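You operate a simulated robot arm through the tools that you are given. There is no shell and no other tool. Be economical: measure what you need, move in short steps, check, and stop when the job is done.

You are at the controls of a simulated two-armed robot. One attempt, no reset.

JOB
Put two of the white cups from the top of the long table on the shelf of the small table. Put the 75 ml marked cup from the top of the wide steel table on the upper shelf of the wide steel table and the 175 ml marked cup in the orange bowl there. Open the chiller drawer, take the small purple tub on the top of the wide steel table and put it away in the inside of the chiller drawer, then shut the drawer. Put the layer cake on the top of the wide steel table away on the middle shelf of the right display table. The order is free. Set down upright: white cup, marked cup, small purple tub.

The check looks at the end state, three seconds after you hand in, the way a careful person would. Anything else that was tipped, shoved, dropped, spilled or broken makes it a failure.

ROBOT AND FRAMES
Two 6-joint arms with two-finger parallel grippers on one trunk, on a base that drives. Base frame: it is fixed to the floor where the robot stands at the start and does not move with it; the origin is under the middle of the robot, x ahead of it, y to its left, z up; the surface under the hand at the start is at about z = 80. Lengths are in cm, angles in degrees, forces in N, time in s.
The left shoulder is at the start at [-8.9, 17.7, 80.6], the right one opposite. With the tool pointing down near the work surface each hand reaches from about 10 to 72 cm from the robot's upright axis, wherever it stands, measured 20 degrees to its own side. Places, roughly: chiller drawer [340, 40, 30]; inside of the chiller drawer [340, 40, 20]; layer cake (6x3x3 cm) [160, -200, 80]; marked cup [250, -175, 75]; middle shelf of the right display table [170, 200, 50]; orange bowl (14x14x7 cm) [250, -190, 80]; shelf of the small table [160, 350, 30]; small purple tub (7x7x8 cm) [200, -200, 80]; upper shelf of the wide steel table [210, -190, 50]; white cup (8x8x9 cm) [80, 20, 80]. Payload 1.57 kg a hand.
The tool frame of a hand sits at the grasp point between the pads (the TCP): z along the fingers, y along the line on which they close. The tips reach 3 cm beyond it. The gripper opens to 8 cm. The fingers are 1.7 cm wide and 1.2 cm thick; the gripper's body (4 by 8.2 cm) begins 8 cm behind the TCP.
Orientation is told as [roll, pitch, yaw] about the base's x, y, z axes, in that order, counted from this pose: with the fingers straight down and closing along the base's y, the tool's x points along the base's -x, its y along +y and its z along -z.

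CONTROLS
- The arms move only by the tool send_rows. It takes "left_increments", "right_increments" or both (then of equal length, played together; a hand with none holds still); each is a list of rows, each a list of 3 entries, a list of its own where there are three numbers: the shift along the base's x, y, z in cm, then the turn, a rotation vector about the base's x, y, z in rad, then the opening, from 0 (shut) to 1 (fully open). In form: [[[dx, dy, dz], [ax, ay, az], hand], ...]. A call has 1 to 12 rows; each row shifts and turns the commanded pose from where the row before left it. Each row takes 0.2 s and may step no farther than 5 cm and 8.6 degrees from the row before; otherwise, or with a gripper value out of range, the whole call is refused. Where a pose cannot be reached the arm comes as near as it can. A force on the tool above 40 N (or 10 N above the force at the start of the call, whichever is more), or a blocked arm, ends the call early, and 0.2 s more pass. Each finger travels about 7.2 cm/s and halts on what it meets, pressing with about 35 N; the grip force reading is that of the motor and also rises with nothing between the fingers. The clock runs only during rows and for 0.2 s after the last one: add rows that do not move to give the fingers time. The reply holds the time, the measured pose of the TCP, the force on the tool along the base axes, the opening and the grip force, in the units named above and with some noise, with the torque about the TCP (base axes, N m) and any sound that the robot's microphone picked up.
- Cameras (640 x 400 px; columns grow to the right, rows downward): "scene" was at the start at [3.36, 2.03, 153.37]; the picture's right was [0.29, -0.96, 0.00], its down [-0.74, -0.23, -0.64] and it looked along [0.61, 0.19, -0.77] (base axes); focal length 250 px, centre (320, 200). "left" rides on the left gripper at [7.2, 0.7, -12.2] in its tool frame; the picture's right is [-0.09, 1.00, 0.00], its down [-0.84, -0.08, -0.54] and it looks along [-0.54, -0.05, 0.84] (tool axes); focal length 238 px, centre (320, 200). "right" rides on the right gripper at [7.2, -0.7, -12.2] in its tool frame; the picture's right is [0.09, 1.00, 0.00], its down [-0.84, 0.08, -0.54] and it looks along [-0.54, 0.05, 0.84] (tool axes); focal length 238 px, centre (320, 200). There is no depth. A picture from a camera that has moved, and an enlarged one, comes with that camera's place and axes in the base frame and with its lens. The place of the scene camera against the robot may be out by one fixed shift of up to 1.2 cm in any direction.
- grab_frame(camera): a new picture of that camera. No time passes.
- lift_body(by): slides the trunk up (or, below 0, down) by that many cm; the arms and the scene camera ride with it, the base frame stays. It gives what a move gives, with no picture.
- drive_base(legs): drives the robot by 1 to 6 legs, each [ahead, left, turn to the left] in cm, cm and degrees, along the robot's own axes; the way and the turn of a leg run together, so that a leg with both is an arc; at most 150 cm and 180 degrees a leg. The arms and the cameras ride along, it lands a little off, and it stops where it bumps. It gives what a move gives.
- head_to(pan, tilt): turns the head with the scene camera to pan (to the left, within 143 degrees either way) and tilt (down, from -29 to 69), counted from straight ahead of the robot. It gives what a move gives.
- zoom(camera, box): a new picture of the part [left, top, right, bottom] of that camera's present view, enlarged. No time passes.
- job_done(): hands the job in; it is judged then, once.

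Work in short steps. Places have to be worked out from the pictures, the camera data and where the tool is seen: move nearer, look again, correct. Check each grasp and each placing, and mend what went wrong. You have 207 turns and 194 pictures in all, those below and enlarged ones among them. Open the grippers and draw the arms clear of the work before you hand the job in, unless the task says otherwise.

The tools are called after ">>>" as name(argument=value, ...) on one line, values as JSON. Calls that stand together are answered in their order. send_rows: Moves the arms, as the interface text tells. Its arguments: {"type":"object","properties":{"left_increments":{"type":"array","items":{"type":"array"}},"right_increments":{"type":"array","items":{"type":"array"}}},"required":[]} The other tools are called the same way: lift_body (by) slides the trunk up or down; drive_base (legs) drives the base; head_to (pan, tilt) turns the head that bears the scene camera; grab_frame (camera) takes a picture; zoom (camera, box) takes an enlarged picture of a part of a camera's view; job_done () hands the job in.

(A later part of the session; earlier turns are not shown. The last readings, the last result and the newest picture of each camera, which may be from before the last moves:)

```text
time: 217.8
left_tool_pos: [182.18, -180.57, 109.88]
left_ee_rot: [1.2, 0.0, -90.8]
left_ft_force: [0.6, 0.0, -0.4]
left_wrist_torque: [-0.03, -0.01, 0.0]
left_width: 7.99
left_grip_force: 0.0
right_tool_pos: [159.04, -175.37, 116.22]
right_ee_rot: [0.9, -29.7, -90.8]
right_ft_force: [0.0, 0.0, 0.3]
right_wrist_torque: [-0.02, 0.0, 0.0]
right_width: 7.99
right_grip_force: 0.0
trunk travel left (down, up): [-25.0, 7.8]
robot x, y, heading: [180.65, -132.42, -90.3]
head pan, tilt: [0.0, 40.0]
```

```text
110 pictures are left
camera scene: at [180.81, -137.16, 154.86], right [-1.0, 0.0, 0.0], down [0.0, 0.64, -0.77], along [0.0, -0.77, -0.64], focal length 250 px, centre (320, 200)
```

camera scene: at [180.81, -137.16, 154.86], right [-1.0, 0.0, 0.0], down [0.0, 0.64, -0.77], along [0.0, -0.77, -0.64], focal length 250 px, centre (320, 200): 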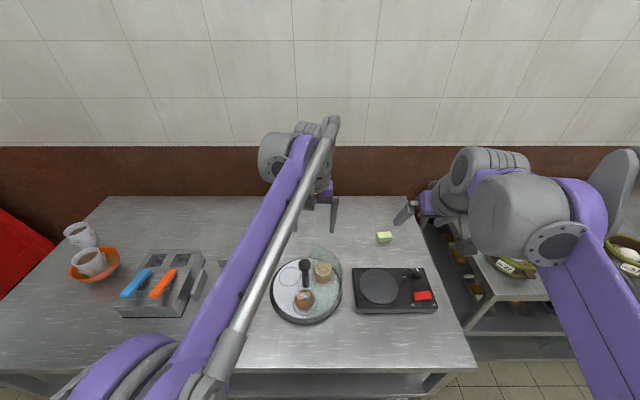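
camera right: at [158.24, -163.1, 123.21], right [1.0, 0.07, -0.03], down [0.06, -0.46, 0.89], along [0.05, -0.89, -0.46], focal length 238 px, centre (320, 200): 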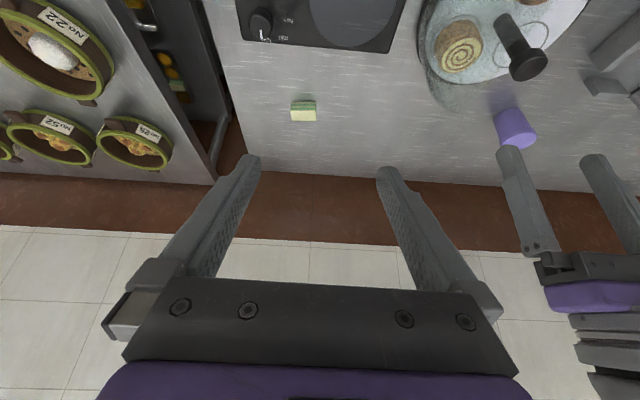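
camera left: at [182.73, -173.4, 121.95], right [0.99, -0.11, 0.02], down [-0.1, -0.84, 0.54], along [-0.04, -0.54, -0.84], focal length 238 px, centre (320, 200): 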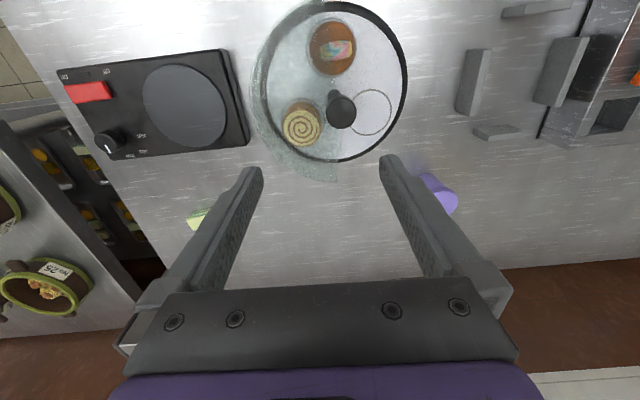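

Base is close in at y=-132. Cake ≈(156,-201.5). I move the right hand to just above and before it.

>>> send_rows(right_increments=[[[-0.5, -3.5, -1.5], [0, 0, 0], 1], [[-0.5, -3.5, -1.5], [0, 0, 0], 1], [[-0.5, -3.5, -3], [0, 0, 0], 1], [[-0.5, -3.5, -3], [0, 0, 0], 1], [[-0.5, -3.5, -3], [0, 0, 0], 1], [[-0.5, -3, -3], [0, 0, 0], 1], [[0, -2, -3.5], [0, 0, 0], 1], [[0, 0, 0], [0, 0, 0], 1]])

>>> grab_frame(camera="right")

```text
time: 219.6
left_tool_pos: [182.23, -180.44, 109.89]
left_ee_rot: [1.3, 0.0, -90.8]
left_ft_force: [0.0, 0.4, -0.5]
left_wrist_torque: [-0.02, 0.03, 0.02]
left_width: 7.97
left_grip_force: 0.1
right_tool_pos: [155.86, -197.82, 97.74]
right_ee_rot: [0.9, -29.8, -90.7]
right_ft_force: [-0.1, 0.9, -1.2]
right_wrist_torque: [0.0, 0.0, 0.01]
right_width: 8.0
right_grip_force: 0.1
trunk travel left (down, up): [-25.0, 7.8]
robot x, y, heading: [181.03, -132.06, -89.8]
head pan, tilt: [0.0, 40.0]
```

```text
109 pictures are left
camera right: at [155.27, -185.54, 104.79], right [1.0, 0.07, -0.03], down [0.06, -0.46, 0.89], along [0.05, -0.89, -0.46], focal length 238 px, centre (320, 200)
```

right: 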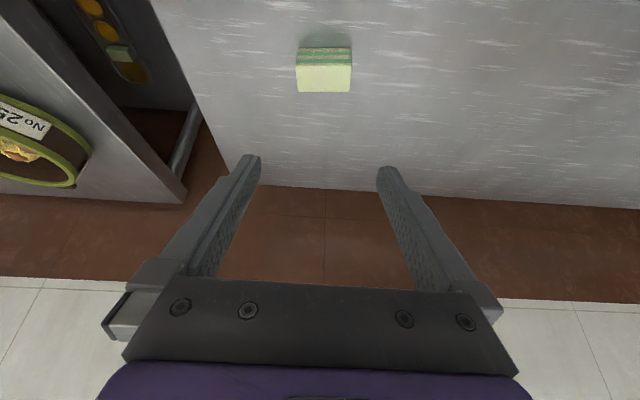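

Cake centre ≈(156.2,-201.1). I descend onto it, stopping just above the table.

>>> send_rows(right_increments=[[[0.3, -1.1, -4], [0, 0, 0], 1], [[0.1, -1, -4], [0, 0, 0], 1], [[0, 0, -4], [0, 0, 0], 1], [[0, 0, -2], [0, 0, 0], 1], [[0, 0, 0], [0, 0, 0], 1]])

>>> grab_frame(camera="right")

```text
time: 220.8
left_tool_pos: [182.18, -180.56, 109.83]
left_ee_rot: [1.3, 0.0, -90.9]
left_ft_force: [-0.2, -0.2, -0.9]
left_wrist_torque: [0.0, 0.0, 0.03]
left_width: 7.99
left_grip_force: 0.2
right_tool_pos: [156.41, -200.19, 83.62]
right_ee_rot: [0.8, -29.8, -90.7]
right_ft_force: [0.7, -1.0, 0.8]
right_wrist_torque: [0.02, 0.02, 0.0]
right_width: 8.0
right_grip_force: 0.0
trunk travel left (down, up): [-25.0, 7.8]
robot x, y, heading: [181.08, -132.52, -90.2]
head pan, tilt: [0.0, 40.0]
```

```text
108 pictures are left
camera right: at [155.69, -187.87, 90.58], right [1.0, 0.07, -0.03], down [0.06, -0.46, 0.89], along [0.05, -0.89, -0.46], focal length 238 px, centre (320, 200)
```

right: 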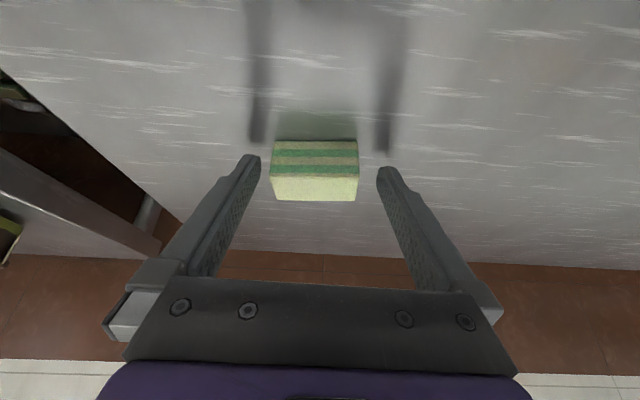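

The cake lies between the fingers. Close gently.

>>> send_rows(right_increments=[[[0, -0.3, -0.2], [0, 0, 0], 1], [[0, 0, 0], [0, 0, 0], 0.85], [[0, 0, 0], [0, 0, 0], 0.72], [[0, 0, 0], [0, 0, 0], 0.64], [[0, 0, 0], [0, 0, 0], 0.64], [[0, 0, 0], [0, 0, 0], 0.64]])

>>> grab_frame(camera="right")

```text
time: 222.2
left_tool_pos: [182.26, -180.63, 109.98]
left_ee_rot: [1.3, 0.1, -90.8]
left_ft_force: [0.2, -0.4, -0.6]
left_wrist_torque: [-0.01, 0.03, 0.01]
left_width: 7.99
left_grip_force: 0.1
right_tool_pos: [156.32, -200.25, 83.45]
right_ee_rot: [0.9, -29.7, -90.8]
right_ft_force: [0.7, 0.5, 1.0]
right_wrist_torque: [0.01, 0.01, -0.04]
right_width: 5.45
right_grip_force: 34.7
trunk travel left (down, up): [-25.0, 7.8]
robot x, y, heading: [180.74, -132.7, -90.4]
head pan, tilt: [0.0, 40.0]
```

```text
107 pictures are left
camera right: at [155.72, -188.08, 90.49], right [1.0, 0.07, -0.03], down [0.06, -0.46, 0.89], along [0.05, -0.89, -0.46], focal length 238 px, centre (320, 200)
```

right: 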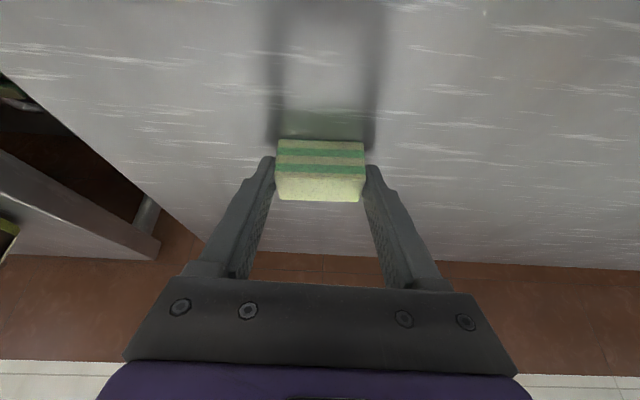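

Gripped (5.45 cm). I lift and draw the right hand back toward the robot, high above everything.

>>> send_rows(right_increments=[[[0, 0, 2], [0, 0, 0], 0.64], [[0, 0, 4], [0, 0, 0], 0.64], [[0, 0, 4.5], [0, 0, 0], 0.64], [[0, 0, 4.5], [0, 0, 0], 0.64], [[0, 2, 4], [0, 0, 0], 0.64], [[0, 3, 3.5], [0, 0, 0], 0.64], [[0, 4, 2], [0, 0, 0], 0.64], [[-1, 4, 1], [0, 0, 0], 0.64], [[-1, 4, 0], [0, 0, 0], 0.64], [[-1, 4, 0], [0, 0, 0], 0.64], [[-1, 3, 0], [0, 0, 0], 0.64]])

>>> grab_frame(camera="right")

>>> grab_frame(camera="left")

```text
time: 224.6
left_tool_pos: [182.13, -180.43, 110.01]
left_ee_rot: [1.3, 0.0, -90.7]
left_ft_force: [0.5, -0.4, -0.3]
left_wrist_torque: [-0.02, 0.02, 0.02]
left_width: 8.01
left_grip_force: 0.0
right_tool_pos: [152.42, -176.21, 109.12]
right_ee_rot: [0.7, -29.8, -90.8]
right_ft_force: [-1.3, 0.5, -0.5]
right_wrist_torque: [-0.02, 0.01, 0.01]
right_width: 5.42
right_grip_force: 35.3
trunk travel left (down, up): [-25.0, 7.8]
robot x, y, heading: [180.7, -132.16, -90.1]
head pan, tilt: [0.0, 40.0]
```

```text
106 pictures are left
camera right: at [151.67, -164.02, 116.19], right [1.0, 0.07, -0.03], down [0.06, -0.46, 0.89], along [0.05, -0.89, -0.46], focal length 238 px, centre (320, 200)
```

right: 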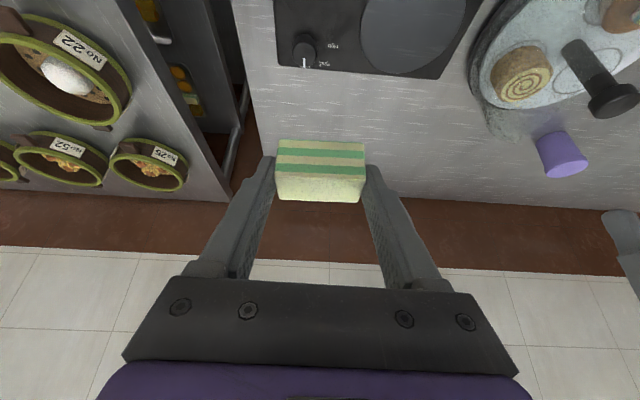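

```text
105 pictures are left
camera left: at [182.74, -173.3, 121.98], right [0.99, -0.11, 0.02], down [-0.1, -0.84, 0.54], along [-0.04, -0.54, -0.84], focal length 238 px, centre (320, 200)
```

left: 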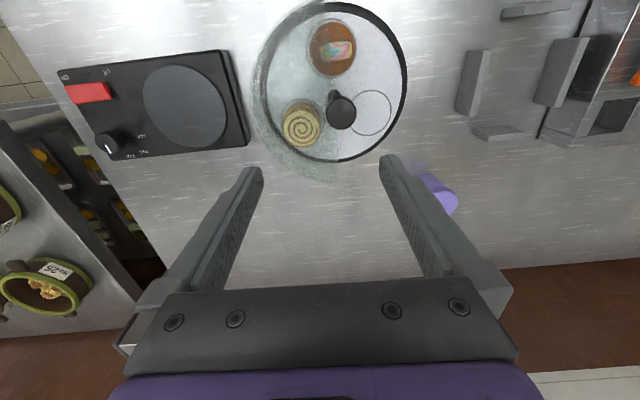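

Cake held firmly. Tub ≈(201.5,-198.5). I move the left hand over toward it.

>>> send_rows(left_increments=[[[3.2, -2, -1], [0, 0, 0], 1], [[3.2, -2, -1], [0, 0, 0], 1], [[3.2, -2, -1], [0, 0, 0], 1], [[3.2, -2.5, -1], [0, 0, 0], 1], [[3.2, -2.5, -1], [0, 0, 0], 1], [[3, -2.5, -1], [0, 0, 0], 1], [[0, 0, 0], [0, 0, 0], 1]])

>>> grab_frame(camera="left")

```text
time: 226.2
left_tool_pos: [201.1, -193.8, 103.86]
left_ee_rot: [1.3, 0.1, -90.8]
left_ft_force: [-0.3, -0.4, 0.2]
left_wrist_torque: [-0.01, 0.0, -0.02]
left_width: 8.02
left_grip_force: 0.1
right_tool_pos: [152.27, -176.25, 109.1]
right_ee_rot: [0.9, -29.8, -90.8]
right_ft_force: [0.5, -0.4, -0.4]
right_wrist_torque: [-0.01, -0.03, -0.04]
right_width: 5.42
right_grip_force: 34.9
trunk travel left (down, up): [-25.0, 7.8]
robot x, y, heading: [180.52, -132.89, -90.0]
head pan, tilt: [0.0, 40.0]
```

```text
104 pictures are left
camera left: at [201.54, -186.58, 115.97], right [0.99, -0.11, 0.02], down [-0.1, -0.84, 0.54], along [-0.04, -0.54, -0.84], focal length 238 px, centre (320, 200)
```

left: 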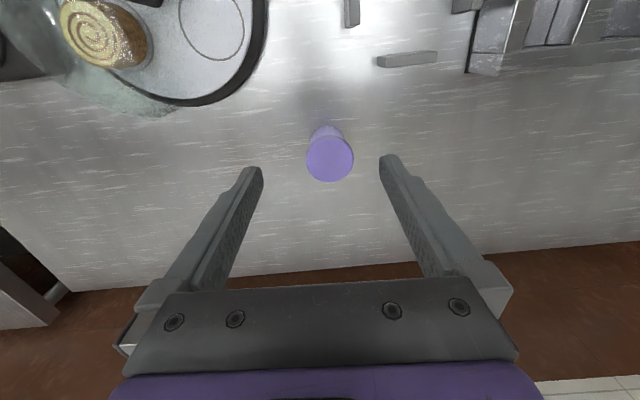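

Lid centre ≈(202.1,-198.7), 6 cm wide. I go straight down around it.

>>> send_rows(left_increments=[[[0.8, -2.5, -2], [0, 0, 0], 1], [[0.1, -2.4, -2], [0, 0, 0], 1], [[0, 0, -4], [0, 0, 0], 1], [[0, 0, -3], [0, 0, 0], 1], [[0, 0, 0], [0, 0, 0], 1]])

>>> grab_frame(camera="left")

```text
time: 227.4
left_tool_pos: [201.58, -195.6, 93.49]
left_ee_rot: [1.3, 0.0, -90.8]
left_ft_force: [0.0, 1.0, 1.0]
left_wrist_torque: [0.03, 0.01, -0.02]
left_width: 7.98
left_grip_force: 0.1
left hand out of reach, approached as far as the arm can: row 1, 2
right_tool_pos: [152.31, -176.4, 109.16]
right_ee_rot: [0.9, -29.9, -90.8]
right_ft_force: [-0.3, 0.7, -0.7]
right_wrist_torque: [0.01, 0.0, 0.01]
right_width: 5.42
right_grip_force: 34.4
trunk travel left (down, up): [-25.0, 7.8]
robot x, y, heading: [180.73, -132.56, -90.3]
head pan, tilt: [0.0, 40.0]
```

```text
103 pictures are left
camera left: at [202.13, -188.49, 105.55], right [0.99, -0.11, 0.02], down [-0.1, -0.84, 0.54], along [-0.04, -0.54, -0.84], focal length 238 px, centre (320, 200)
```

left: 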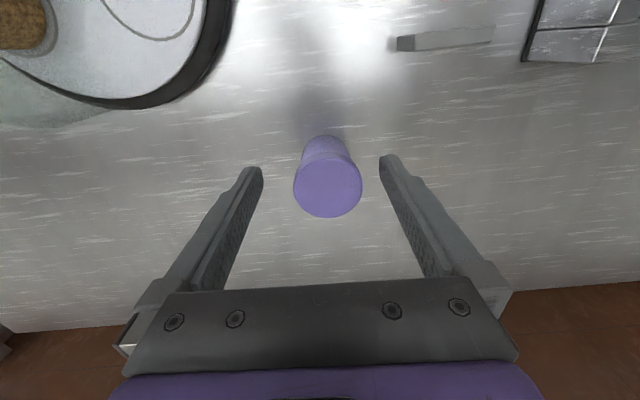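

Slightly out of reach at this height; I raise the trunk (shoulders) to gain reach and retry.

>>> lift_body(by=7)

>>> send_rows(left_increments=[[[0, 0, -3], [0, 0, 0], 1], [[0, 0, -3], [0, 0, 0], 1], [[0, 0, 0], [0, 0, 0], 1]])

```text
time: 228.5
left_tool_pos: [201.64, -198.29, 104.29]
left_ee_rot: [1.3, -2.9, -90.8]
left_ft_force: [0.1, 0.0, -1.4]
left_wrist_torque: [0.0, 0.01, -0.02]
left_width: 8.01
left_grip_force: 0.0
right_tool_pos: [152.23, -176.21, 115.99]
right_ee_rot: [0.8, -29.7, -90.7]
right_ft_force: [0.4, 0.3, 0.1]
right_wrist_torque: [0.02, 0.05, -0.03]
right_width: 5.38
right_grip_force: 35.0
trunk travel left (down, up): [-32.0, 0.8]
robot x, y, heading: [181.06, -132.57, -89.8]
head pan, tilt: [0.0, 40.0]
```

```text
time: 229.3
left_tool_pos: [201.77, -201.15, 100.61]
left_ee_rot: [1.3, -2.7, -90.8]
left_ft_force: [0.5, 0.2, 0.5]
left_wrist_torque: [0.02, -0.04, -0.02]
left_width: 7.99
left_grip_force: 0.0
left hand out of reach, approached as far as the arm can: row 1, 2
right_tool_pos: [152.28, -176.19, 115.97]
right_ee_rot: [0.9, -29.8, -90.7]
right_ft_force: [-0.2, 0.2, -0.2]
right_wrist_torque: [-0.01, -0.02, -0.02]
right_width: 5.36
right_grip_force: 35.3
trunk travel left (down, up): [-32.0, 0.8]
robot x, y, heading: [180.47, -132.64, -90.1]
head pan, tilt: [0.0, 40.0]
```

I tilt the hand some 23° outward to gain reach.

>>> send_rows(left_increments=[[[0, 1, 0], [-0.13, 0, 0], 1], [[0, 1, 0], [-0.13, 0, 0], 1], [[0, 1, 0], [-0.13, 0, 0], 1], [[0, 0, 0], [0, 0, 0], 1]])

>>> grab_frame(camera="left")

```text
time: 230.3
left_tool_pos: [202.25, -205.69, 106.9]
left_ee_rot: [1.7, -25.2, -91.0]
left_ft_force: [0.3, 0.9, -0.7]
left_wrist_torque: [-0.03, 0.0, 0.03]
left_width: 8.02
left_grip_force: 0.1
left hand out of reach, approached as far as the arm can: row 1, 2, 3
right_tool_pos: [152.35, -176.16, 116.04]
right_ee_rot: [0.9, -29.9, -90.9]
right_ft_force: [0.4, -0.9, -0.7]
right_wrist_torque: [0.04, 0.0, -0.02]
right_width: 5.39
right_grip_force: 34.9
trunk travel left (down, up): [-32.0, 0.8]
robot x, y, heading: [180.65, -132.5, -89.9]
head pan, tilt: [0.0, 40.0]
```

```text
102 pictures are left
camera left: at [202.79, -194.0, 114.8], right [0.99, -0.09, 0.07], down [-0.1, -0.53, 0.84], along [-0.04, -0.85, -0.53], focal length 238 px, centre (320, 200)
```

left: 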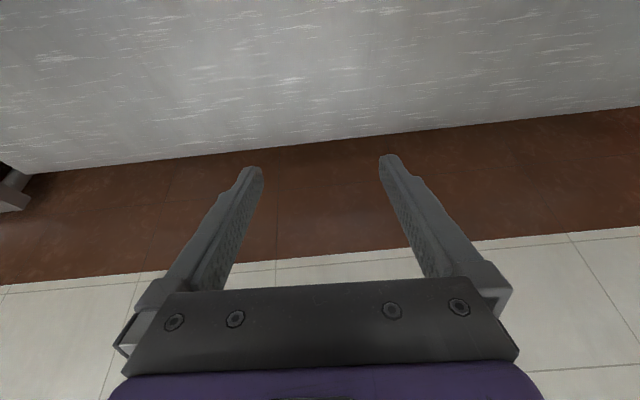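

The arm is at its limit; I retract a bit to get a clean, reachable state.

>>> send_rows(left_increments=[[[0, 4, 0], [0, 0, 0], 1], [[0, 4, 0], [0, 0, 0], 1], [[0, 4, 0], [0, 0, 0], 1], [[0, 0, 0], [0, 0, 0], 1]])

>>> grab_frame(camera="scene")

```text
time: 231.3
left_tool_pos: [202.53, -200.68, 111.0]
left_ee_rot: [1.8, -25.1, -90.9]
left_ft_force: [-0.6, 0.6, -0.3]
left_wrist_torque: [0.0, 0.0, 0.03]
left_width: 8.02
left_grip_force: 0.0
left hand out of reach, approached as far as the arm can: row 1, 2, 3
right_tool_pos: [152.32, -176.2, 116.01]
right_ee_rot: [0.9, -29.7, -90.7]
right_ft_force: [0.6, 0.2, -0.7]
right_wrist_torque: [-0.01, 0.01, -0.04]
right_width: 5.37
right_grip_force: 35.0
trunk travel left (down, up): [-32.0, 0.8]
robot x, y, heading: [180.75, -132.5, -90.1]
head pan, tilt: [0.0, 40.0]
```

```text
101 pictures are left
camera scene: at [180.81, -136.87, 162.41], right [-1.0, 0.0, 0.0], down [0.0, 0.64, -0.77], along [0.0, -0.77, -0.64], focal length 250 px, centre (320, 200)
```

scene: 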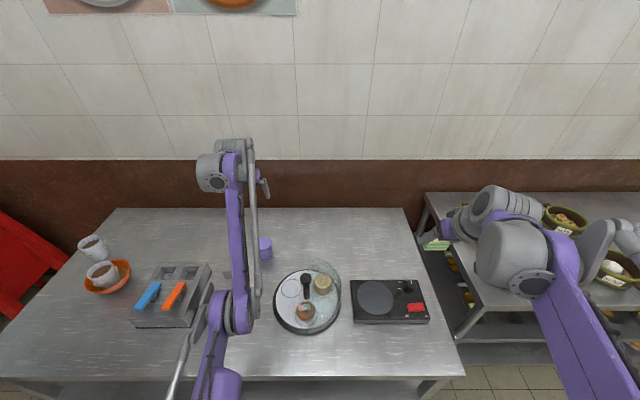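

>>> send_rows(left_increments=[[[0, 3, -3], [0, 0, 0], 1], [[0, 3, -3], [0, 0, 0], 1], [[0, 3, -3], [0, 0, 0], 1], [[0, 0, 0], [0, 0, 0], 1]])

```text
time: 232.3
left_tool_pos: [202.41, -200.63, 110.88]
left_ee_rot: [1.6, -25.1, -90.9]
left_ft_force: [-0.1, -0.3, -0.8]
left_wrist_torque: [-0.02, 0.01, 0.01]
left_width: 8.01
left_grip_force: 0.0
left hand out of reach, approached as far as the arm can: row 1, 2, 3
right_tool_pos: [152.39, -176.23, 115.96]
right_ee_rot: [0.9, -29.8, -90.8]
right_ft_force: [-0.3, 0.3, -0.2]
right_wrist_torque: [0.0, -0.01, 0.0]
right_width: 5.36
right_grip_force: 34.7
trunk travel left (down, up): [-32.0, 0.8]
robot x, y, heading: [180.38, -132.54, -90.0]
head pan, tilt: [0.0, 40.0]
```

>>> send_rows(left_increments=[[[0, 0, 3], [0, 0, 0], 1], [[0, 4, 2], [0, 0, 0], 1], [[0, 4, 0], [0.1, 0, 0], 1], [[0, 0, 0], [0, 0, 0], 1]])

```text
time: 233.3
left_tool_pos: [202.84, -197.62, 117.18]
left_ee_rot: [1.6, -19.4, -90.9]
left_ft_force: [0.4, -0.2, 0.4]
left_wrist_torque: [-0.01, 0.0, 0.03]
left_width: 7.98
left_grip_force: 0.0
left hand out of reach, approached as far as the arm can: row 2, 3
right_tool_pos: [152.3, -176.15, 115.93]
right_ee_rot: [0.9, -29.7, -90.8]
right_ft_force: [-0.5, -0.3, -0.1]
right_wrist_torque: [0.0, -0.01, 0.0]
right_width: 5.37
right_grip_force: 35.0
trunk travel left (down, up): [-32.0, 0.8]
robot x, y, heading: [180.94, -132.16, -90.2]
head pan, tilt: [0.0, 40.0]
```

>>> head_to(pan=20, tilt=30)

>>> grab_frame(camera="scene")

```text
time: 234.1
left_tool_pos: [202.86, -197.64, 117.1]
left_ee_rot: [1.6, -19.4, -91.0]
left_ft_force: [-0.6, -0.2, -0.1]
left_wrist_torque: [-0.01, -0.01, -0.03]
left_width: 8.02
left_grip_force: 0.1
right_tool_pos: [152.25, -176.25, 116.0]
right_ee_rot: [0.9, -29.7, -90.9]
right_ft_force: [0.2, -0.2, -0.3]
right_wrist_torque: [0.02, -0.01, 0.0]
right_width: 5.34
right_grip_force: 34.7
trunk travel left (down, up): [-32.0, 0.8]
robot x, y, heading: [180.5, -132.32, -90.3]
head pan, tilt: [20.0, 30.0]
```

```text
100 pictures are left
camera scene: at [183.9, -136.89, 163.94], right [-0.94, -0.34, 0.0], down [-0.17, 0.47, -0.87], along [0.29, -0.81, -0.5], focal length 250 px, centre (320, 200)
```

scene: 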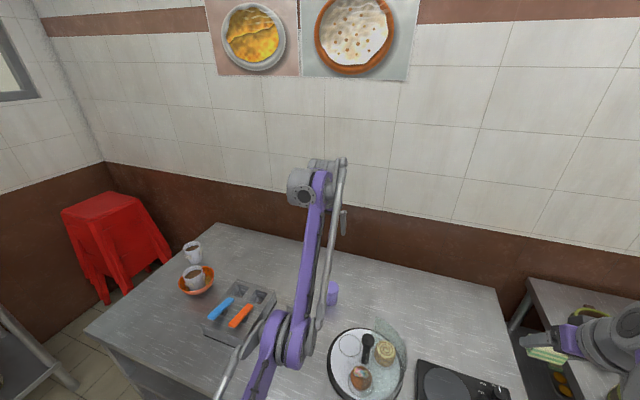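

The left elbow has straightened past its line and blocks inward motion. I sweep it outward-down along its reach arc to get the elbow bent properly again.

>>> send_rows(left_increments=[[[0, -3, -3], [0, 0, 0], 1], [[0, -3, -3], [0, 0, 0], 1], [[0, 0, -3], [0, 0, 0], 1], [[0, 0, 0], [0, 0, 0], 1]])

>>> grab_frame(camera="scene")

```text
time: 235.1
left_tool_pos: [203.23, -203.44, 108.23]
left_ee_rot: [1.6, -19.5, -90.9]
left_ft_force: [-0.2, -0.1, 0.5]
left_wrist_torque: [-0.01, -0.02, -0.02]
left_width: 8.01
left_grip_force: 0.0
right_tool_pos: [152.23, -176.22, 115.97]
right_ee_rot: [1.0, -29.8, -90.8]
right_ft_force: [-0.2, -0.2, 0.1]
right_wrist_torque: [0.01, 0.01, 0.01]
right_width: 5.36
right_grip_force: 35.3
trunk travel left (down, up): [-32.0, 0.8]
robot x, y, heading: [180.7, -132.41, -90.1]
head pan, tilt: [20.0, 30.0]
```

```text
99 pictures are left
camera scene: at [183.89, -136.87, 163.95], right [-0.94, -0.34, 0.0], down [-0.17, 0.47, -0.87], along [0.29, -0.81, -0.5], focal length 250 px, centre (320, 200)
```

scene: 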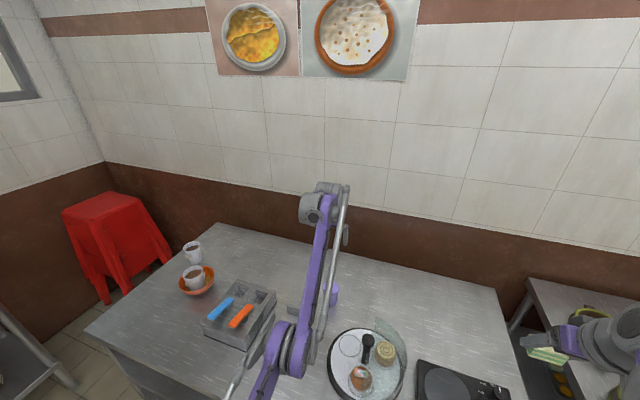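

>>> send_rows(left_increments=[[[0, -1, -4], [0, 0, 0], 1], [[0, -0.5, -4], [0, 0, 0], 1], [[0, 0, -4], [0, 0, 0], 1], [[0, 0, 0], [0, 0, 0], 1]])

>>> grab_frame(camera="scene")

```text
time: 236.1
left_tool_pos: [202.93, -208.92, 99.1]
left_ee_rot: [1.6, -19.3, -90.9]
left_ft_force: [-0.6, -0.5, 0.4]
left_wrist_torque: [-0.01, 0.01, -0.02]
left_width: 7.99
left_grip_force: 0.0
left hand out of reach, approached as far as the arm can: row 1, 2, 3
right_tool_pos: [152.25, -176.11, 115.92]
right_ee_rot: [0.9, -29.8, -90.7]
right_ft_force: [-0.1, 0.0, -1.2]
right_wrist_torque: [0.0, -0.01, -0.01]
right_width: 5.34
right_grip_force: 34.4
trunk travel left (down, up): [-32.0, 0.8]
robot x, y, heading: [180.82, -132.24, -90.2]
head pan, tilt: [20.0, 30.0]
```

```text
98 pictures are left
camera scene: at [183.9, -136.85, 163.95], right [-0.94, -0.34, 0.0], down [-0.17, 0.47, -0.87], along [0.29, -0.81, -0.5], focal length 250 px, centre (320, 200)
```

scene: 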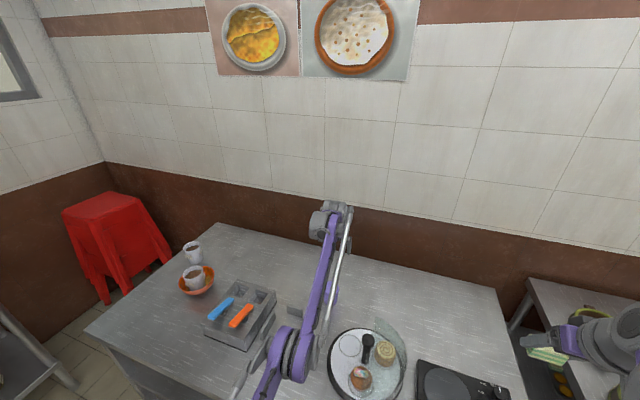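

I try pushing to full stretch and then pulling in, to flip the elbow the right way.

>>> send_rows(left_increments=[[[0, -3, 4], [0, 0, 0], 1], [[0, -4, 2], [0, 0, 0], 1], [[0, 0, 0], [0, 0, 0], 1], [[0, 3, -4], [0, 0, 0], 1], [[0, 3, -4], [0, 0, 0], 1]])

>>> grab_frame(camera="scene")

```text
time: 237.3
left_tool_pos: [203.04, -210.18, 96.97]
left_ee_rot: [1.5, -19.3, -90.9]
left_ft_force: [-0.5, 0.8, -0.6]
left_wrist_torque: [0.03, 0.02, 0.01]
left_width: 8.0
left_grip_force: 0.1
left hand out of reach, approached as far as the arm can: row 1, 2, 4, 5
right_tool_pos: [152.35, -176.28, 116.02]
right_ee_rot: [0.9, -29.8, -90.8]
right_ft_force: [0.8, 0.8, -0.6]
right_wrist_torque: [0.02, 0.02, -0.03]
right_width: 5.34
right_grip_force: 35.3
trunk travel left (down, up): [-32.0, 0.8]
robot x, y, heading: [180.73, -132.4, -90.0]
head pan, tilt: [20.0, 30.0]
```

```text
97 pictures are left
camera scene: at [183.88, -136.9, 163.95], right [-0.94, -0.34, 0.0], down [-0.17, 0.47, -0.87], along [0.29, -0.81, -0.5], focal length 250 px, centre (320, 200)
```

scene: 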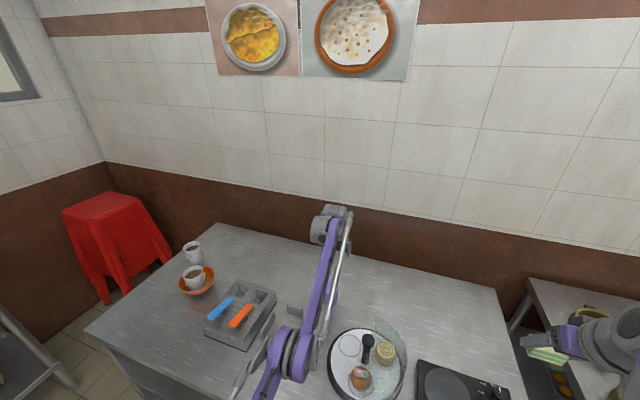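

>>> send_rows(left_increments=[[[0, 0, 2], [-0.14, 0, 0], 1], [[0, 2, 2], [-0.14, 0, 0], 1], [[0, 3, 0], [-0.14, 0, 0], 1], [[0, 4, -2], [0, 0, 0], 1], [[0, 4, -2], [0, 0, 0], 1], [[0, 0, 0], [0, 0, 0], 1]])

```text
time: 238.7
left_tool_pos: [203.83, -213.9, 108.17]
left_ee_rot: [2.0, -43.5, -91.2]
left_ft_force: [0.3, -0.1, 0.6]
left_wrist_torque: [0.02, 0.0, -0.01]
left_width: 8.0
left_grip_force: 0.1
left hand out of reach, approached as far as the arm can: row 1, 2, 3, 4, 5
right_tool_pos: [152.33, -176.13, 116.02]
right_ee_rot: [0.9, -29.8, -90.7]
right_ft_force: [-0.3, 0.9, -0.4]
right_wrist_torque: [-0.02, -0.02, -0.01]
right_width: 5.36
right_grip_force: 34.8
trunk travel left (down, up): [-32.0, 0.8]
robot x, y, heading: [180.79, -132.81, -89.8]
head pan, tilt: [20.0, 30.0]
```

I back the robot away from the table to sort the left arm out in free space.

>>> drive_base(legs=[[-50, 0, 0]])

>>> send_rows(left_increments=[[[4, 0, 0], [0, 0, 0], 1], [[4, 0, 0], [0, 0, 0], 1], [[4, 0, 0], [0, 0, 0], 1], [[4, 0, 0], [0, 0, 0], 1], [[4, 3, 0], [0, 0, 0], 1], [[3, 4, 0], [0, 0, 0], 1], [[0, 5, 0], [0, 0, 0], 1], [[0, 5, 0], [0, 0, 0], 1]])

>>> head_to(pan=20, tilt=40)

>>> grab_frame(camera="scene")

```text
time: 241.7
left_tool_pos: [204.43, -161.89, 108.36]
left_ee_rot: [2.1, -43.4, -90.6]
left_ft_force: [-0.5, 0.7, -0.1]
left_wrist_torque: [0.0, -0.02, 0.01]
left_width: 7.98
left_grip_force: 0.0
right_tool_pos: [152.57, -124.93, 116.11]
right_ee_rot: [1.0, -29.7, -90.2]
right_ft_force: [-0.2, -0.2, 0.3]
right_wrist_torque: [0.03, 0.0, 0.0]
right_width: 5.36
right_grip_force: 35.4
trunk travel left (down, up): [-32.0, 0.8]
robot x, y, heading: [180.59, -80.63, -89.6]
head pan, tilt: [20.0, 30.0]
```

```text
time: 243.5
left_tool_pos: [230.01, -149.06, 113.44]
left_ee_rot: [2.0, -43.5, -90.6]
left_ft_force: [-0.1, -0.2, -0.9]
left_wrist_torque: [0.03, 0.0, 0.02]
left_width: 8.01
left_grip_force: 0.1
left hand out of reach, approached as far as the arm can: row 6, 7, 8
right_tool_pos: [152.62, -124.65, 116.09]
right_ee_rot: [0.8, -29.7, -90.3]
right_ft_force: [-0.8, 0.8, -0.6]
right_wrist_torque: [0.04, 0.04, 0.03]
right_width: 5.35
right_grip_force: 35.1
trunk travel left (down, up): [-32.0, 0.8]
robot x, y, heading: [180.58, -80.5, -89.6]
head pan, tilt: [20.0, 30.0]
```

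```text
time: 244.2
left_tool_pos: [229.71, -149.12, 113.44]
left_ee_rot: [2.0, -43.4, -90.6]
left_ft_force: [-1.0, -0.5, -0.9]
left_wrist_torque: [0.0, 0.01, 0.0]
left_width: 7.99
left_grip_force: 0.1
right_tool_pos: [152.6, -124.7, 115.95]
right_ee_rot: [0.9, -29.9, -90.1]
right_ft_force: [-0.8, 0.0, 0.4]
right_wrist_torque: [-0.01, -0.02, -0.04]
right_width: 5.36
right_grip_force: 34.7
trunk travel left (down, up): [-32.0, 0.8]
robot x, y, heading: [180.59, -81.15, -89.4]
head pan, tilt: [20.0, 40.0]
```

```text
96 pictures are left
camera scene: at [183.6, -84.62, 162.42], right [-0.94, -0.35, 0.0], down [-0.22, 0.6, -0.77], along [0.27, -0.72, -0.64], focal length 250 px, centre (320, 200)
```

scene: 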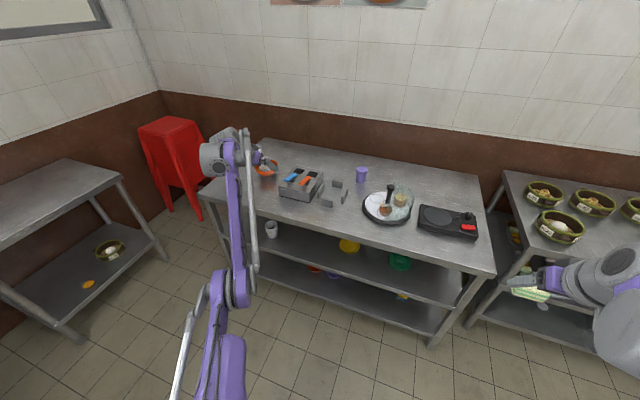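

>>> send_rows(left_increments=[[[0, 0, 0], [0.14, 0, 0], 1], [[0, 0, 0], [0.14, 0, 0], 1], [[0, 0, 0], [0.14, 0, 0], 1], [[0, 0, 0], [0.14, 0, 0], 1], [[0, 0, 0], [0.14, 0, 0], 1]])

>>> send_rows(left_increments=[[[0, 0, 4], [0, 0, 0], 1], [[0, 0, 4], [0, 0, 0], 1], [[0, 0, 4], [0, 0, 0], 1], [[0, 0, 4], [0, 0, 0], 1], [[0, 0, 4], [0, 0, 0], 1]])

```text
time: 245.4
left_tool_pos: [226.52, -142.38, 109.69]
left_ee_rot: [1.8, -3.2, -90.5]
left_ft_force: [-0.1, 0.1, 0.8]
left_wrist_torque: [0.0, 0.0, 0.03]
left_width: 7.97
left_grip_force: 0.1
left hand out of reach, approached as far as the arm can: row 3, 4, 5
right_tool_pos: [152.45, -124.82, 115.91]
right_ee_rot: [0.9, -29.8, -90.2]
right_ft_force: [-0.3, 0.1, 0.4]
right_wrist_torque: [-0.04, -0.03, -0.01]
right_width: 5.35
right_grip_force: 35.0
trunk travel left (down, up): [-32.0, 0.8]
robot x, y, heading: [180.6, -81.07, -89.4]
head pan, tilt: [20.0, 40.0]
```

```text
time: 246.6
left_tool_pos: [224.17, -136.51, 120.97]
left_ee_rot: [1.7, -3.3, -90.4]
left_ft_force: [0.6, -0.2, -0.4]
left_wrist_torque: [-0.03, -0.01, -0.01]
left_width: 8.01
left_grip_force: 0.0
left hand out of reach, approached as far as the arm can: row 1, 2, 3, 4, 5
right_tool_pos: [152.54, -124.73, 116.01]
right_ee_rot: [0.9, -29.8, -90.3]
right_ft_force: [0.6, 0.4, -0.8]
right_wrist_torque: [0.0, 0.0, -0.02]
right_width: 5.35
right_grip_force: 35.0
trunk travel left (down, up): [-32.0, 0.8]
robot x, y, heading: [180.29, -80.69, -89.4]
head pan, tilt: [20.0, 40.0]
```

I push to full stretch, sweep downward just outside reach so the elbow flexes to the proper side, then pull in.

>>> send_rows(left_increments=[[[0, -3, 2.4], [0, 0, 0], 1], [[0, -3, 2.4], [0, 0, 0], 1], [[0, -3.9, -2.5], [0, 0, 0], 1], [[0, -3.9, -2.5], [0, 0, 0], 1], [[0, -3.5, -3], [0, 0, 0], 1], [[0, -3.5, -3], [0, 0, 0], 1], [[0, 1, -4], [0, 0, 0], 1], [[0, 2, -4], [0, 0, 0], 1], [[0, 3, -3], [0, 0, 0], 1], [[0, 3, -3], [0, 0, 0], 1]])

>>> grab_frame(camera="scene")

```text
time: 248.8
left_tool_pos: [223.84, -143.7, 102.37]
left_ee_rot: [1.7, -3.3, -90.3]
left_ft_force: [0.5, 0.0, -0.1]
left_wrist_torque: [-0.03, -0.03, 0.03]
left_width: 7.99
left_grip_force: 0.1
left hand out of reach, approached as far as the arm can: row 1, 2, 3, 4, 5, 6, 8, 9, 10
right_tool_pos: [152.56, -124.73, 116.02]
right_ee_rot: [0.8, -29.7, -90.2]
right_ft_force: [-0.3, 0.6, -0.1]
right_wrist_torque: [-0.02, 0.01, 0.0]
right_width: 5.37
right_grip_force: 35.0
trunk travel left (down, up): [-32.0, 0.8]
robot x, y, heading: [180.6, -80.55, -89.8]
head pan, tilt: [20.0, 40.0]
```

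```text
95 pictures are left
camera scene: at [183.65, -84.61, 162.41], right [-0.94, -0.35, 0.0], down [-0.22, 0.6, -0.77], along [0.27, -0.72, -0.64], focal length 250 px, centre (320, 200)
```

scene: 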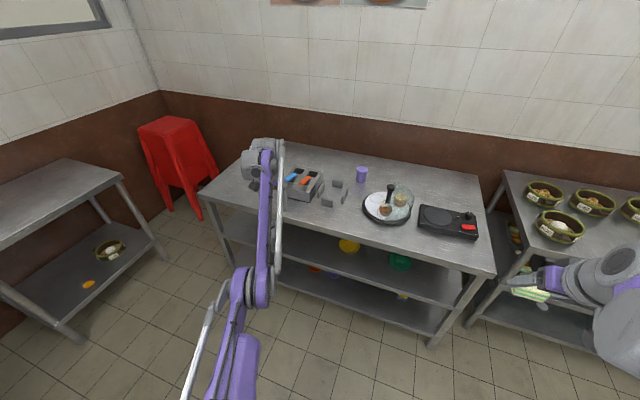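

>>> send_rows(left_increments=[[[0, 1, 4.5], [0, 0, 0], 1], [[0, 1, 4.5], [0, 0, 0], 1], [[0, 1, 4.5], [0, 0, 0], 1], [[0, 2, 4.5], [0, 0, 0], 1], [[0, 4, 2], [0, 0, 0], 1], [[0, 4.5, 1], [0, 0, 0], 1], [[0, 4.5, 0], [0, 0, 0], 1], [[0, 4.5, 0], [0, 0, 0], 1]])

>>> grab_frame(camera="scene")

```text
time: 250.6
left_tool_pos: [227.43, -127.59, 126.21]
left_ee_rot: [1.7, -3.3, -90.4]
left_ft_force: [0.9, -0.1, 0.3]
left_wrist_torque: [-0.04, -0.01, 0.0]
left_width: 7.99
left_grip_force: 0.1
left hand out of reach, approached as far as the arm can: row 4, 6, 7, 8
right_tool_pos: [152.63, -124.67, 116.06]
right_ee_rot: [1.0, -29.8, -90.0]
right_ft_force: [0.2, 0.3, 0.0]
right_wrist_torque: [0.03, 0.03, 0.0]
right_width: 5.35
right_grip_force: 35.7
trunk travel left (down, up): [-32.0, 0.8]
robot x, y, heading: [180.34, -80.92, -89.6]
head pan, tilt: [20.0, 40.0]
```

```text
94 pictures are left
camera scene: at [183.61, -84.49, 162.41], right [-0.94, -0.35, 0.0], down [-0.22, 0.6, -0.77], along [0.27, -0.72, -0.64], focal length 250 px, centre (320, 200)
```

scene: 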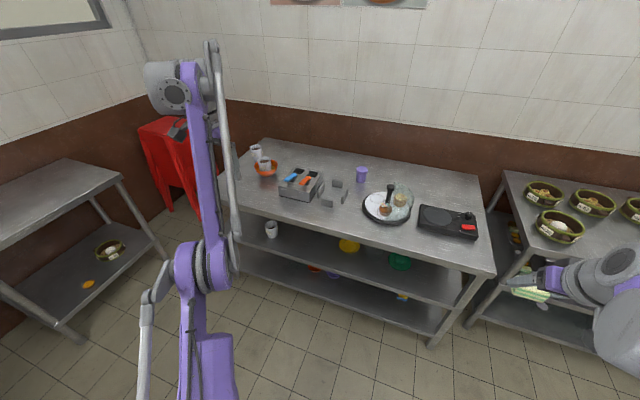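

I go up along the arc first, then do a long outward-biased downward sweep to flex the elbow back.

>>> send_rows(left_increments=[[[0, 2.8, 4], [0, 0, 0], 1], [[0, 2.8, 4], [0, 0, 0], 1], [[0, 3, 3.8], [0, 0, 0], 1], [[0, 3, 3.8], [0, 0, 0], 1], [[0, 3, 3.8], [0, 0, 0], 1], [[0, 3, 3.8], [0, 0, 0], 1], [[0, -2, 4], [0, 0, 0], 1], [[0, -2, 4], [0, 0, 0], 1]])

>>> send_rows(left_increments=[[[0, -4.9, -0.5], [0, 0, 0], 1], [[0, -4.9, -0.5], [0, 0, 0], 1], [[0, -4.9, -0.7], [0, 0, 0], 1], [[0, -4.8, -1], [0, 0, 0], 1], [[0, -4.8, -1.2], [0, 0, 0], 1], [[0, -4.7, -1.5], [0, 0, 0], 1], [[0, -4.5, -2], [0, 0, 0], 1], [[0, -4.4, -2.3], [0, 0, 0], 1], [[0, -4, -2.8], [0, 0, 0], 1]])

>>> grab_frame(camera="scene")

```text
time: 252.4
left_tool_pos: [223.03, -111.31, 140.04]
left_ee_rot: [1.8, -3.4, -90.4]
left_ft_force: [-0.3, -0.6, -0.6]
left_wrist_torque: [-0.02, 0.02, 0.0]
left_width: 7.96
left_grip_force: 0.0
left hand out of reach, approached as far as the arm can: row 2, 3, 4, 5, 6, 7, 8
right_tool_pos: [152.48, -124.74, 115.93]
right_ee_rot: [0.9, -29.8, -90.2]
right_ft_force: [-0.8, -0.2, -1.3]
right_wrist_torque: [0.01, -0.01, -0.01]
right_width: 5.34
right_grip_force: 34.8
trunk travel left (down, up): [-32.0, 0.8]
robot x, y, heading: [180.83, -80.61, -89.5]
head pan, tilt: [20.0, 40.0]
```

```text
time: 254.4
left_tool_pos: [219.81, -139.56, 119.41]
left_ee_rot: [1.7, -3.3, -90.3]
left_ft_force: [-0.2, 0.5, 0.2]
left_wrist_torque: [-0.01, 0.01, -0.03]
left_width: 8.03
left_grip_force: 0.0
left hand out of reach, approached as far as the arm can: row 1, 2, 3, 4, 5, 6, 7, 8, 9
right_tool_pos: [152.58, -124.83, 116.06]
right_ee_rot: [0.9, -29.7, -90.1]
right_ft_force: [0.5, -0.3, -0.5]
right_wrist_torque: [0.05, 0.01, 0.02]
right_width: 5.33
right_grip_force: 35.2
trunk travel left (down, up): [-32.0, 0.8]
robot x, y, heading: [180.49, -80.85, -89.5]
head pan, tilt: [20.0, 40.0]
```

```text
93 pictures are left
camera scene: at [183.66, -84.76, 162.41], right [-0.94, -0.35, 0.0], down [-0.23, 0.6, -0.77], along [0.27, -0.72, -0.64], focal length 250 px, centre (320, 200)
```

scene: 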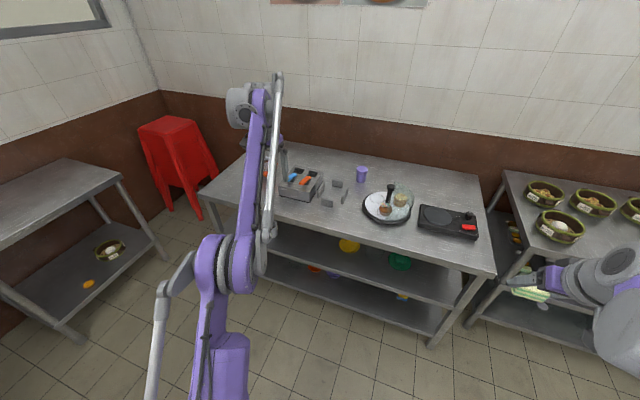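

>>> send_rows(left_increments=[[[0, 3, -2.5], [0, 0, 0], 1], [[0, 3, -2.5], [0, 0, 0], 1], [[0, 3, -2.5], [0, 0, 0], 1], [[0, 3, -2.5], [0, 0, 0], 1]])

```text
time: 255.4
left_tool_pos: [219.9, -127.4, 109.67]
left_ee_rot: [1.7, -3.4, -90.4]
left_ft_force: [-0.5, 0.3, 0.7]
left_wrist_torque: [0.01, 0.01, 0.01]
left_width: 8.0
left_grip_force: 0.1
right_tool_pos: [152.63, -124.57, 115.96]
right_ee_rot: [0.9, -29.7, -90.2]
right_ft_force: [0.2, 0.4, -0.9]
right_wrist_torque: [-0.01, -0.01, 0.0]
right_width: 5.33
right_grip_force: 35.0
trunk travel left (down, up): [-32.0, 0.8]
robot x, y, heading: [180.92, -80.56, -89.4]
head pan, tilt: [20.0, 40.0]
```

The arm is free again. I tilt the left hand 25°, bring it in, and drive back to the table, this time nearer the tub and staying within reach.

>>> send_rows(left_increments=[[[-4, 1, 0], [-0.127, 0, 0], 1], [[-4, 1, 0], [-0.127, 0, 0], 1], [[-4, 1, 0], [-0.127, 0, 0], 1], [[-4, 0, 0], [0, 0, 0], 1], [[-4, 0, 0], [0, 0, 0], 1]])

>>> drive_base(legs=[[0, 9, -0.5], [52, 0, 0]])

>>> grab_frame(camera="left")

```text
time: 256.6
left_tool_pos: [199.64, -124.37, 109.63]
left_ee_rot: [1.9, -25.2, -90.3]
left_ft_force: [0.7, 0.4, -0.4]
left_wrist_torque: [0.03, 0.01, -0.01]
left_width: 7.99
left_grip_force: 0.0
right_tool_pos: [152.57, -124.85, 116.07]
right_ee_rot: [0.9, -29.8, -90.2]
right_ft_force: [-0.3, 0.1, -1.0]
right_wrist_torque: [0.0, 0.0, -0.01]
right_width: 5.36
right_grip_force: 35.0
trunk travel left (down, up): [-32.0, 0.8]
robot x, y, heading: [180.46, -80.69, -89.6]
head pan, tilt: [20.0, 40.0]
```

```text
time: 260.7
left_tool_pos: [208.78, -176.64, 109.5]
left_ee_rot: [1.9, -25.2, -90.3]
left_ft_force: [0.2, 0.3, 0.0]
left_wrist_torque: [0.02, 0.01, -0.02]
left_width: 7.98
left_grip_force: 0.0
right_tool_pos: [161.81, -177.07, 115.86]
right_ee_rot: [0.9, -29.8, -90.0]
right_ft_force: [-0.2, -0.2, -0.8]
right_wrist_torque: [-0.03, 0.0, 0.0]
right_width: 5.36
right_grip_force: 35.0
trunk travel left (down, up): [-32.0, 0.8]
robot x, y, heading: [190.0, -132.94, -89.6]
head pan, tilt: [20.0, 40.0]
```

```text
92 pictures are left
camera left: at [209.21, -164.83, 117.38], right [0.99, -0.08, 0.07], down [-0.1, -0.53, 0.84], along [-0.03, -0.85, -0.53], focal length 238 px, centre (320, 200)
```

left: 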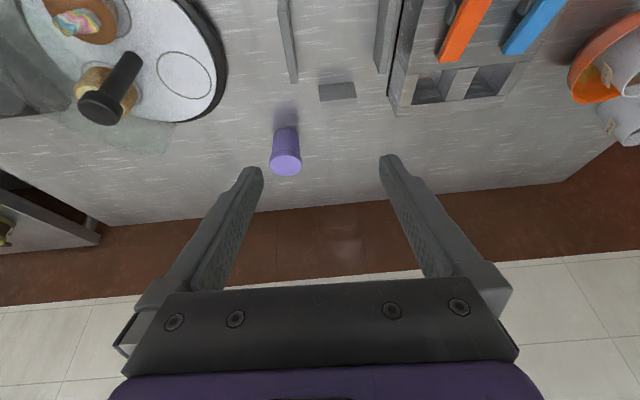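

>>> send_rows(left_increments=[[[-1.1, -3.4, -1.9], [0, 0, 0], 1], [[-1.1, -3.4, -1.9], [0, 0, 0], 1], [[-1.1, -3.4, -1.9], [0, 0, 0], 1], [[-1.1, -3.4, -1.9], [0, 0, 0], 1], [[-1.1, -3, -1.9], [0, 0, 0], 1], [[-1.1, -2, -2], [0, 0, 0], 1], [[0, 0, 0], [0, 0, 0], 1]])

>>> grab_frame(camera="left")

```text
time: 262.3
left_tool_pos: [202.27, -195.24, 97.91]
left_ee_rot: [1.9, -25.1, -90.4]
left_ft_force: [-0.1, 0.4, -0.2]
left_wrist_torque: [-0.03, 0.0, 0.03]
left_width: 8.01
left_grip_force: 0.0
right_tool_pos: [161.73, -176.94, 115.98]
right_ee_rot: [0.9, -29.8, -90.1]
right_ft_force: [0.4, 0.0, -0.5]
right_wrist_torque: [0.0, 0.02, -0.02]
right_width: 5.34
right_grip_force: 34.9
trunk travel left (down, up): [-32.0, 0.8]
robot x, y, heading: [189.54, -132.88, -89.6]
head pan, tilt: [20.0, 40.0]
```

```text
91 pictures are left
camera left: at [202.58, -183.48, 105.73], right [0.99, -0.08, 0.07], down [-0.1, -0.53, 0.84], along [-0.03, -0.85, -0.53], focal length 238 px, centre (320, 200)
```

left: 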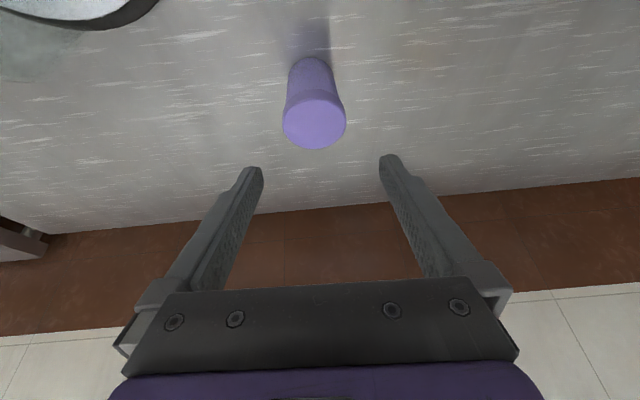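

Tub centre ≈(202.2,-197.7). Descend around it and close.

>>> send_rows(left_increments=[[[0, -1.2, -3.5], [0, 0, 0], 1], [[0, -1.2, -3.5], [0, 0, 0], 1], [[0, 0, -3.5], [0, 0, 0], 1], [[0, 0, -2.4], [0, 0, 0], 1], [[0, 0, 0], [0, 0, 0], 1]])

>>> grab_frame(camera="left")

```text
time: 263.5
left_tool_pos: [202.07, -197.57, 84.99]
left_ee_rot: [2.0, -25.0, -90.5]
left_ft_force: [-0.4, 0.1, 0.9]
left_wrist_torque: [0.0, 0.04, 0.01]
left_width: 8.01
left_grip_force: 0.0
right_tool_pos: [161.8, -177.12, 116.08]
right_ee_rot: [1.0, -29.7, -90.0]
right_ft_force: [0.6, -0.5, 0.1]
right_wrist_torque: [0.01, -0.02, 0.03]
right_width: 5.36
right_grip_force: 35.2
trunk travel left (down, up): [-32.0, 0.8]
robot x, y, heading: [189.62, -132.95, -89.5]
head pan, tilt: [20.0, 40.0]
```

```text
90 pictures are left
camera left: at [202.44, -185.85, 92.86], right [0.99, -0.08, 0.07], down [-0.1, -0.53, 0.84], along [-0.03, -0.85, -0.53], focal length 238 px, centre (320, 200)
```

left: 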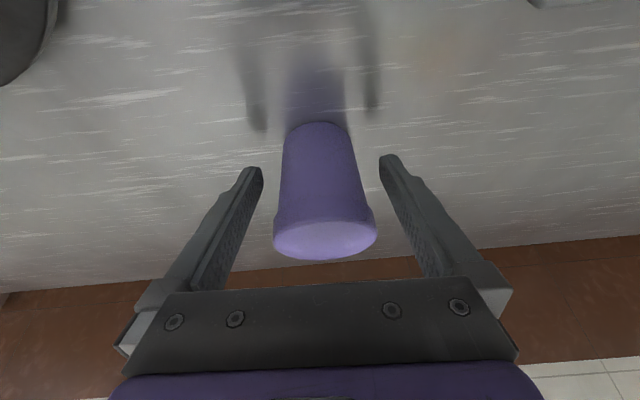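

>>> send_rows(left_increments=[[[0, 0, 0], [0, 0, 0], 0.85], [[0, 0, 0], [0, 0, 0], 0.7], [[0, 0, 0], [0, 0, 0], 0.58], [[0, 0, 0], [0, 0, 0], 0.58], [[0, 0, 0], [0, 0, 0], 0.58], [[0, 0, 0], [0, 0, 0], 0.58]])

>>> grab_frame(camera="left")

```text
time: 264.9
left_tool_pos: [201.98, -197.69, 85.04]
left_ee_rot: [1.9, -25.3, -90.4]
left_ft_force: [-0.6, 0.0, 0.1]
left_wrist_torque: [0.01, 0.1, -0.01]
left_width: 5.45
left_grip_force: 34.9
right_tool_pos: [161.76, -176.89, 115.97]
right_ee_rot: [0.9, -29.8, -90.1]
right_ft_force: [0.2, 0.5, -0.4]
right_wrist_torque: [-0.01, -0.02, 0.02]
right_width: 5.35
right_grip_force: 34.8
trunk travel left (down, up): [-32.0, 0.8]
robot x, y, heading: [189.74, -132.99, -89.5]
head pan, tilt: [20.0, 40.0]
```

```text
89 pictures are left
camera left: at [202.44, -185.87, 92.88], right [0.99, -0.08, 0.07], down [-0.1, -0.53, 0.84], along [-0.03, -0.85, -0.53], focal length 238 px, centre (320, 200)
```

left: 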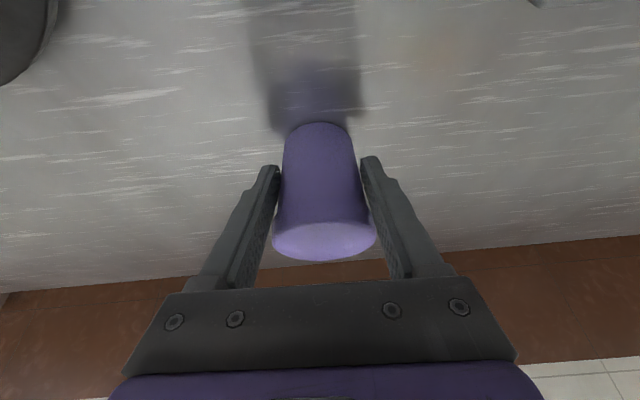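

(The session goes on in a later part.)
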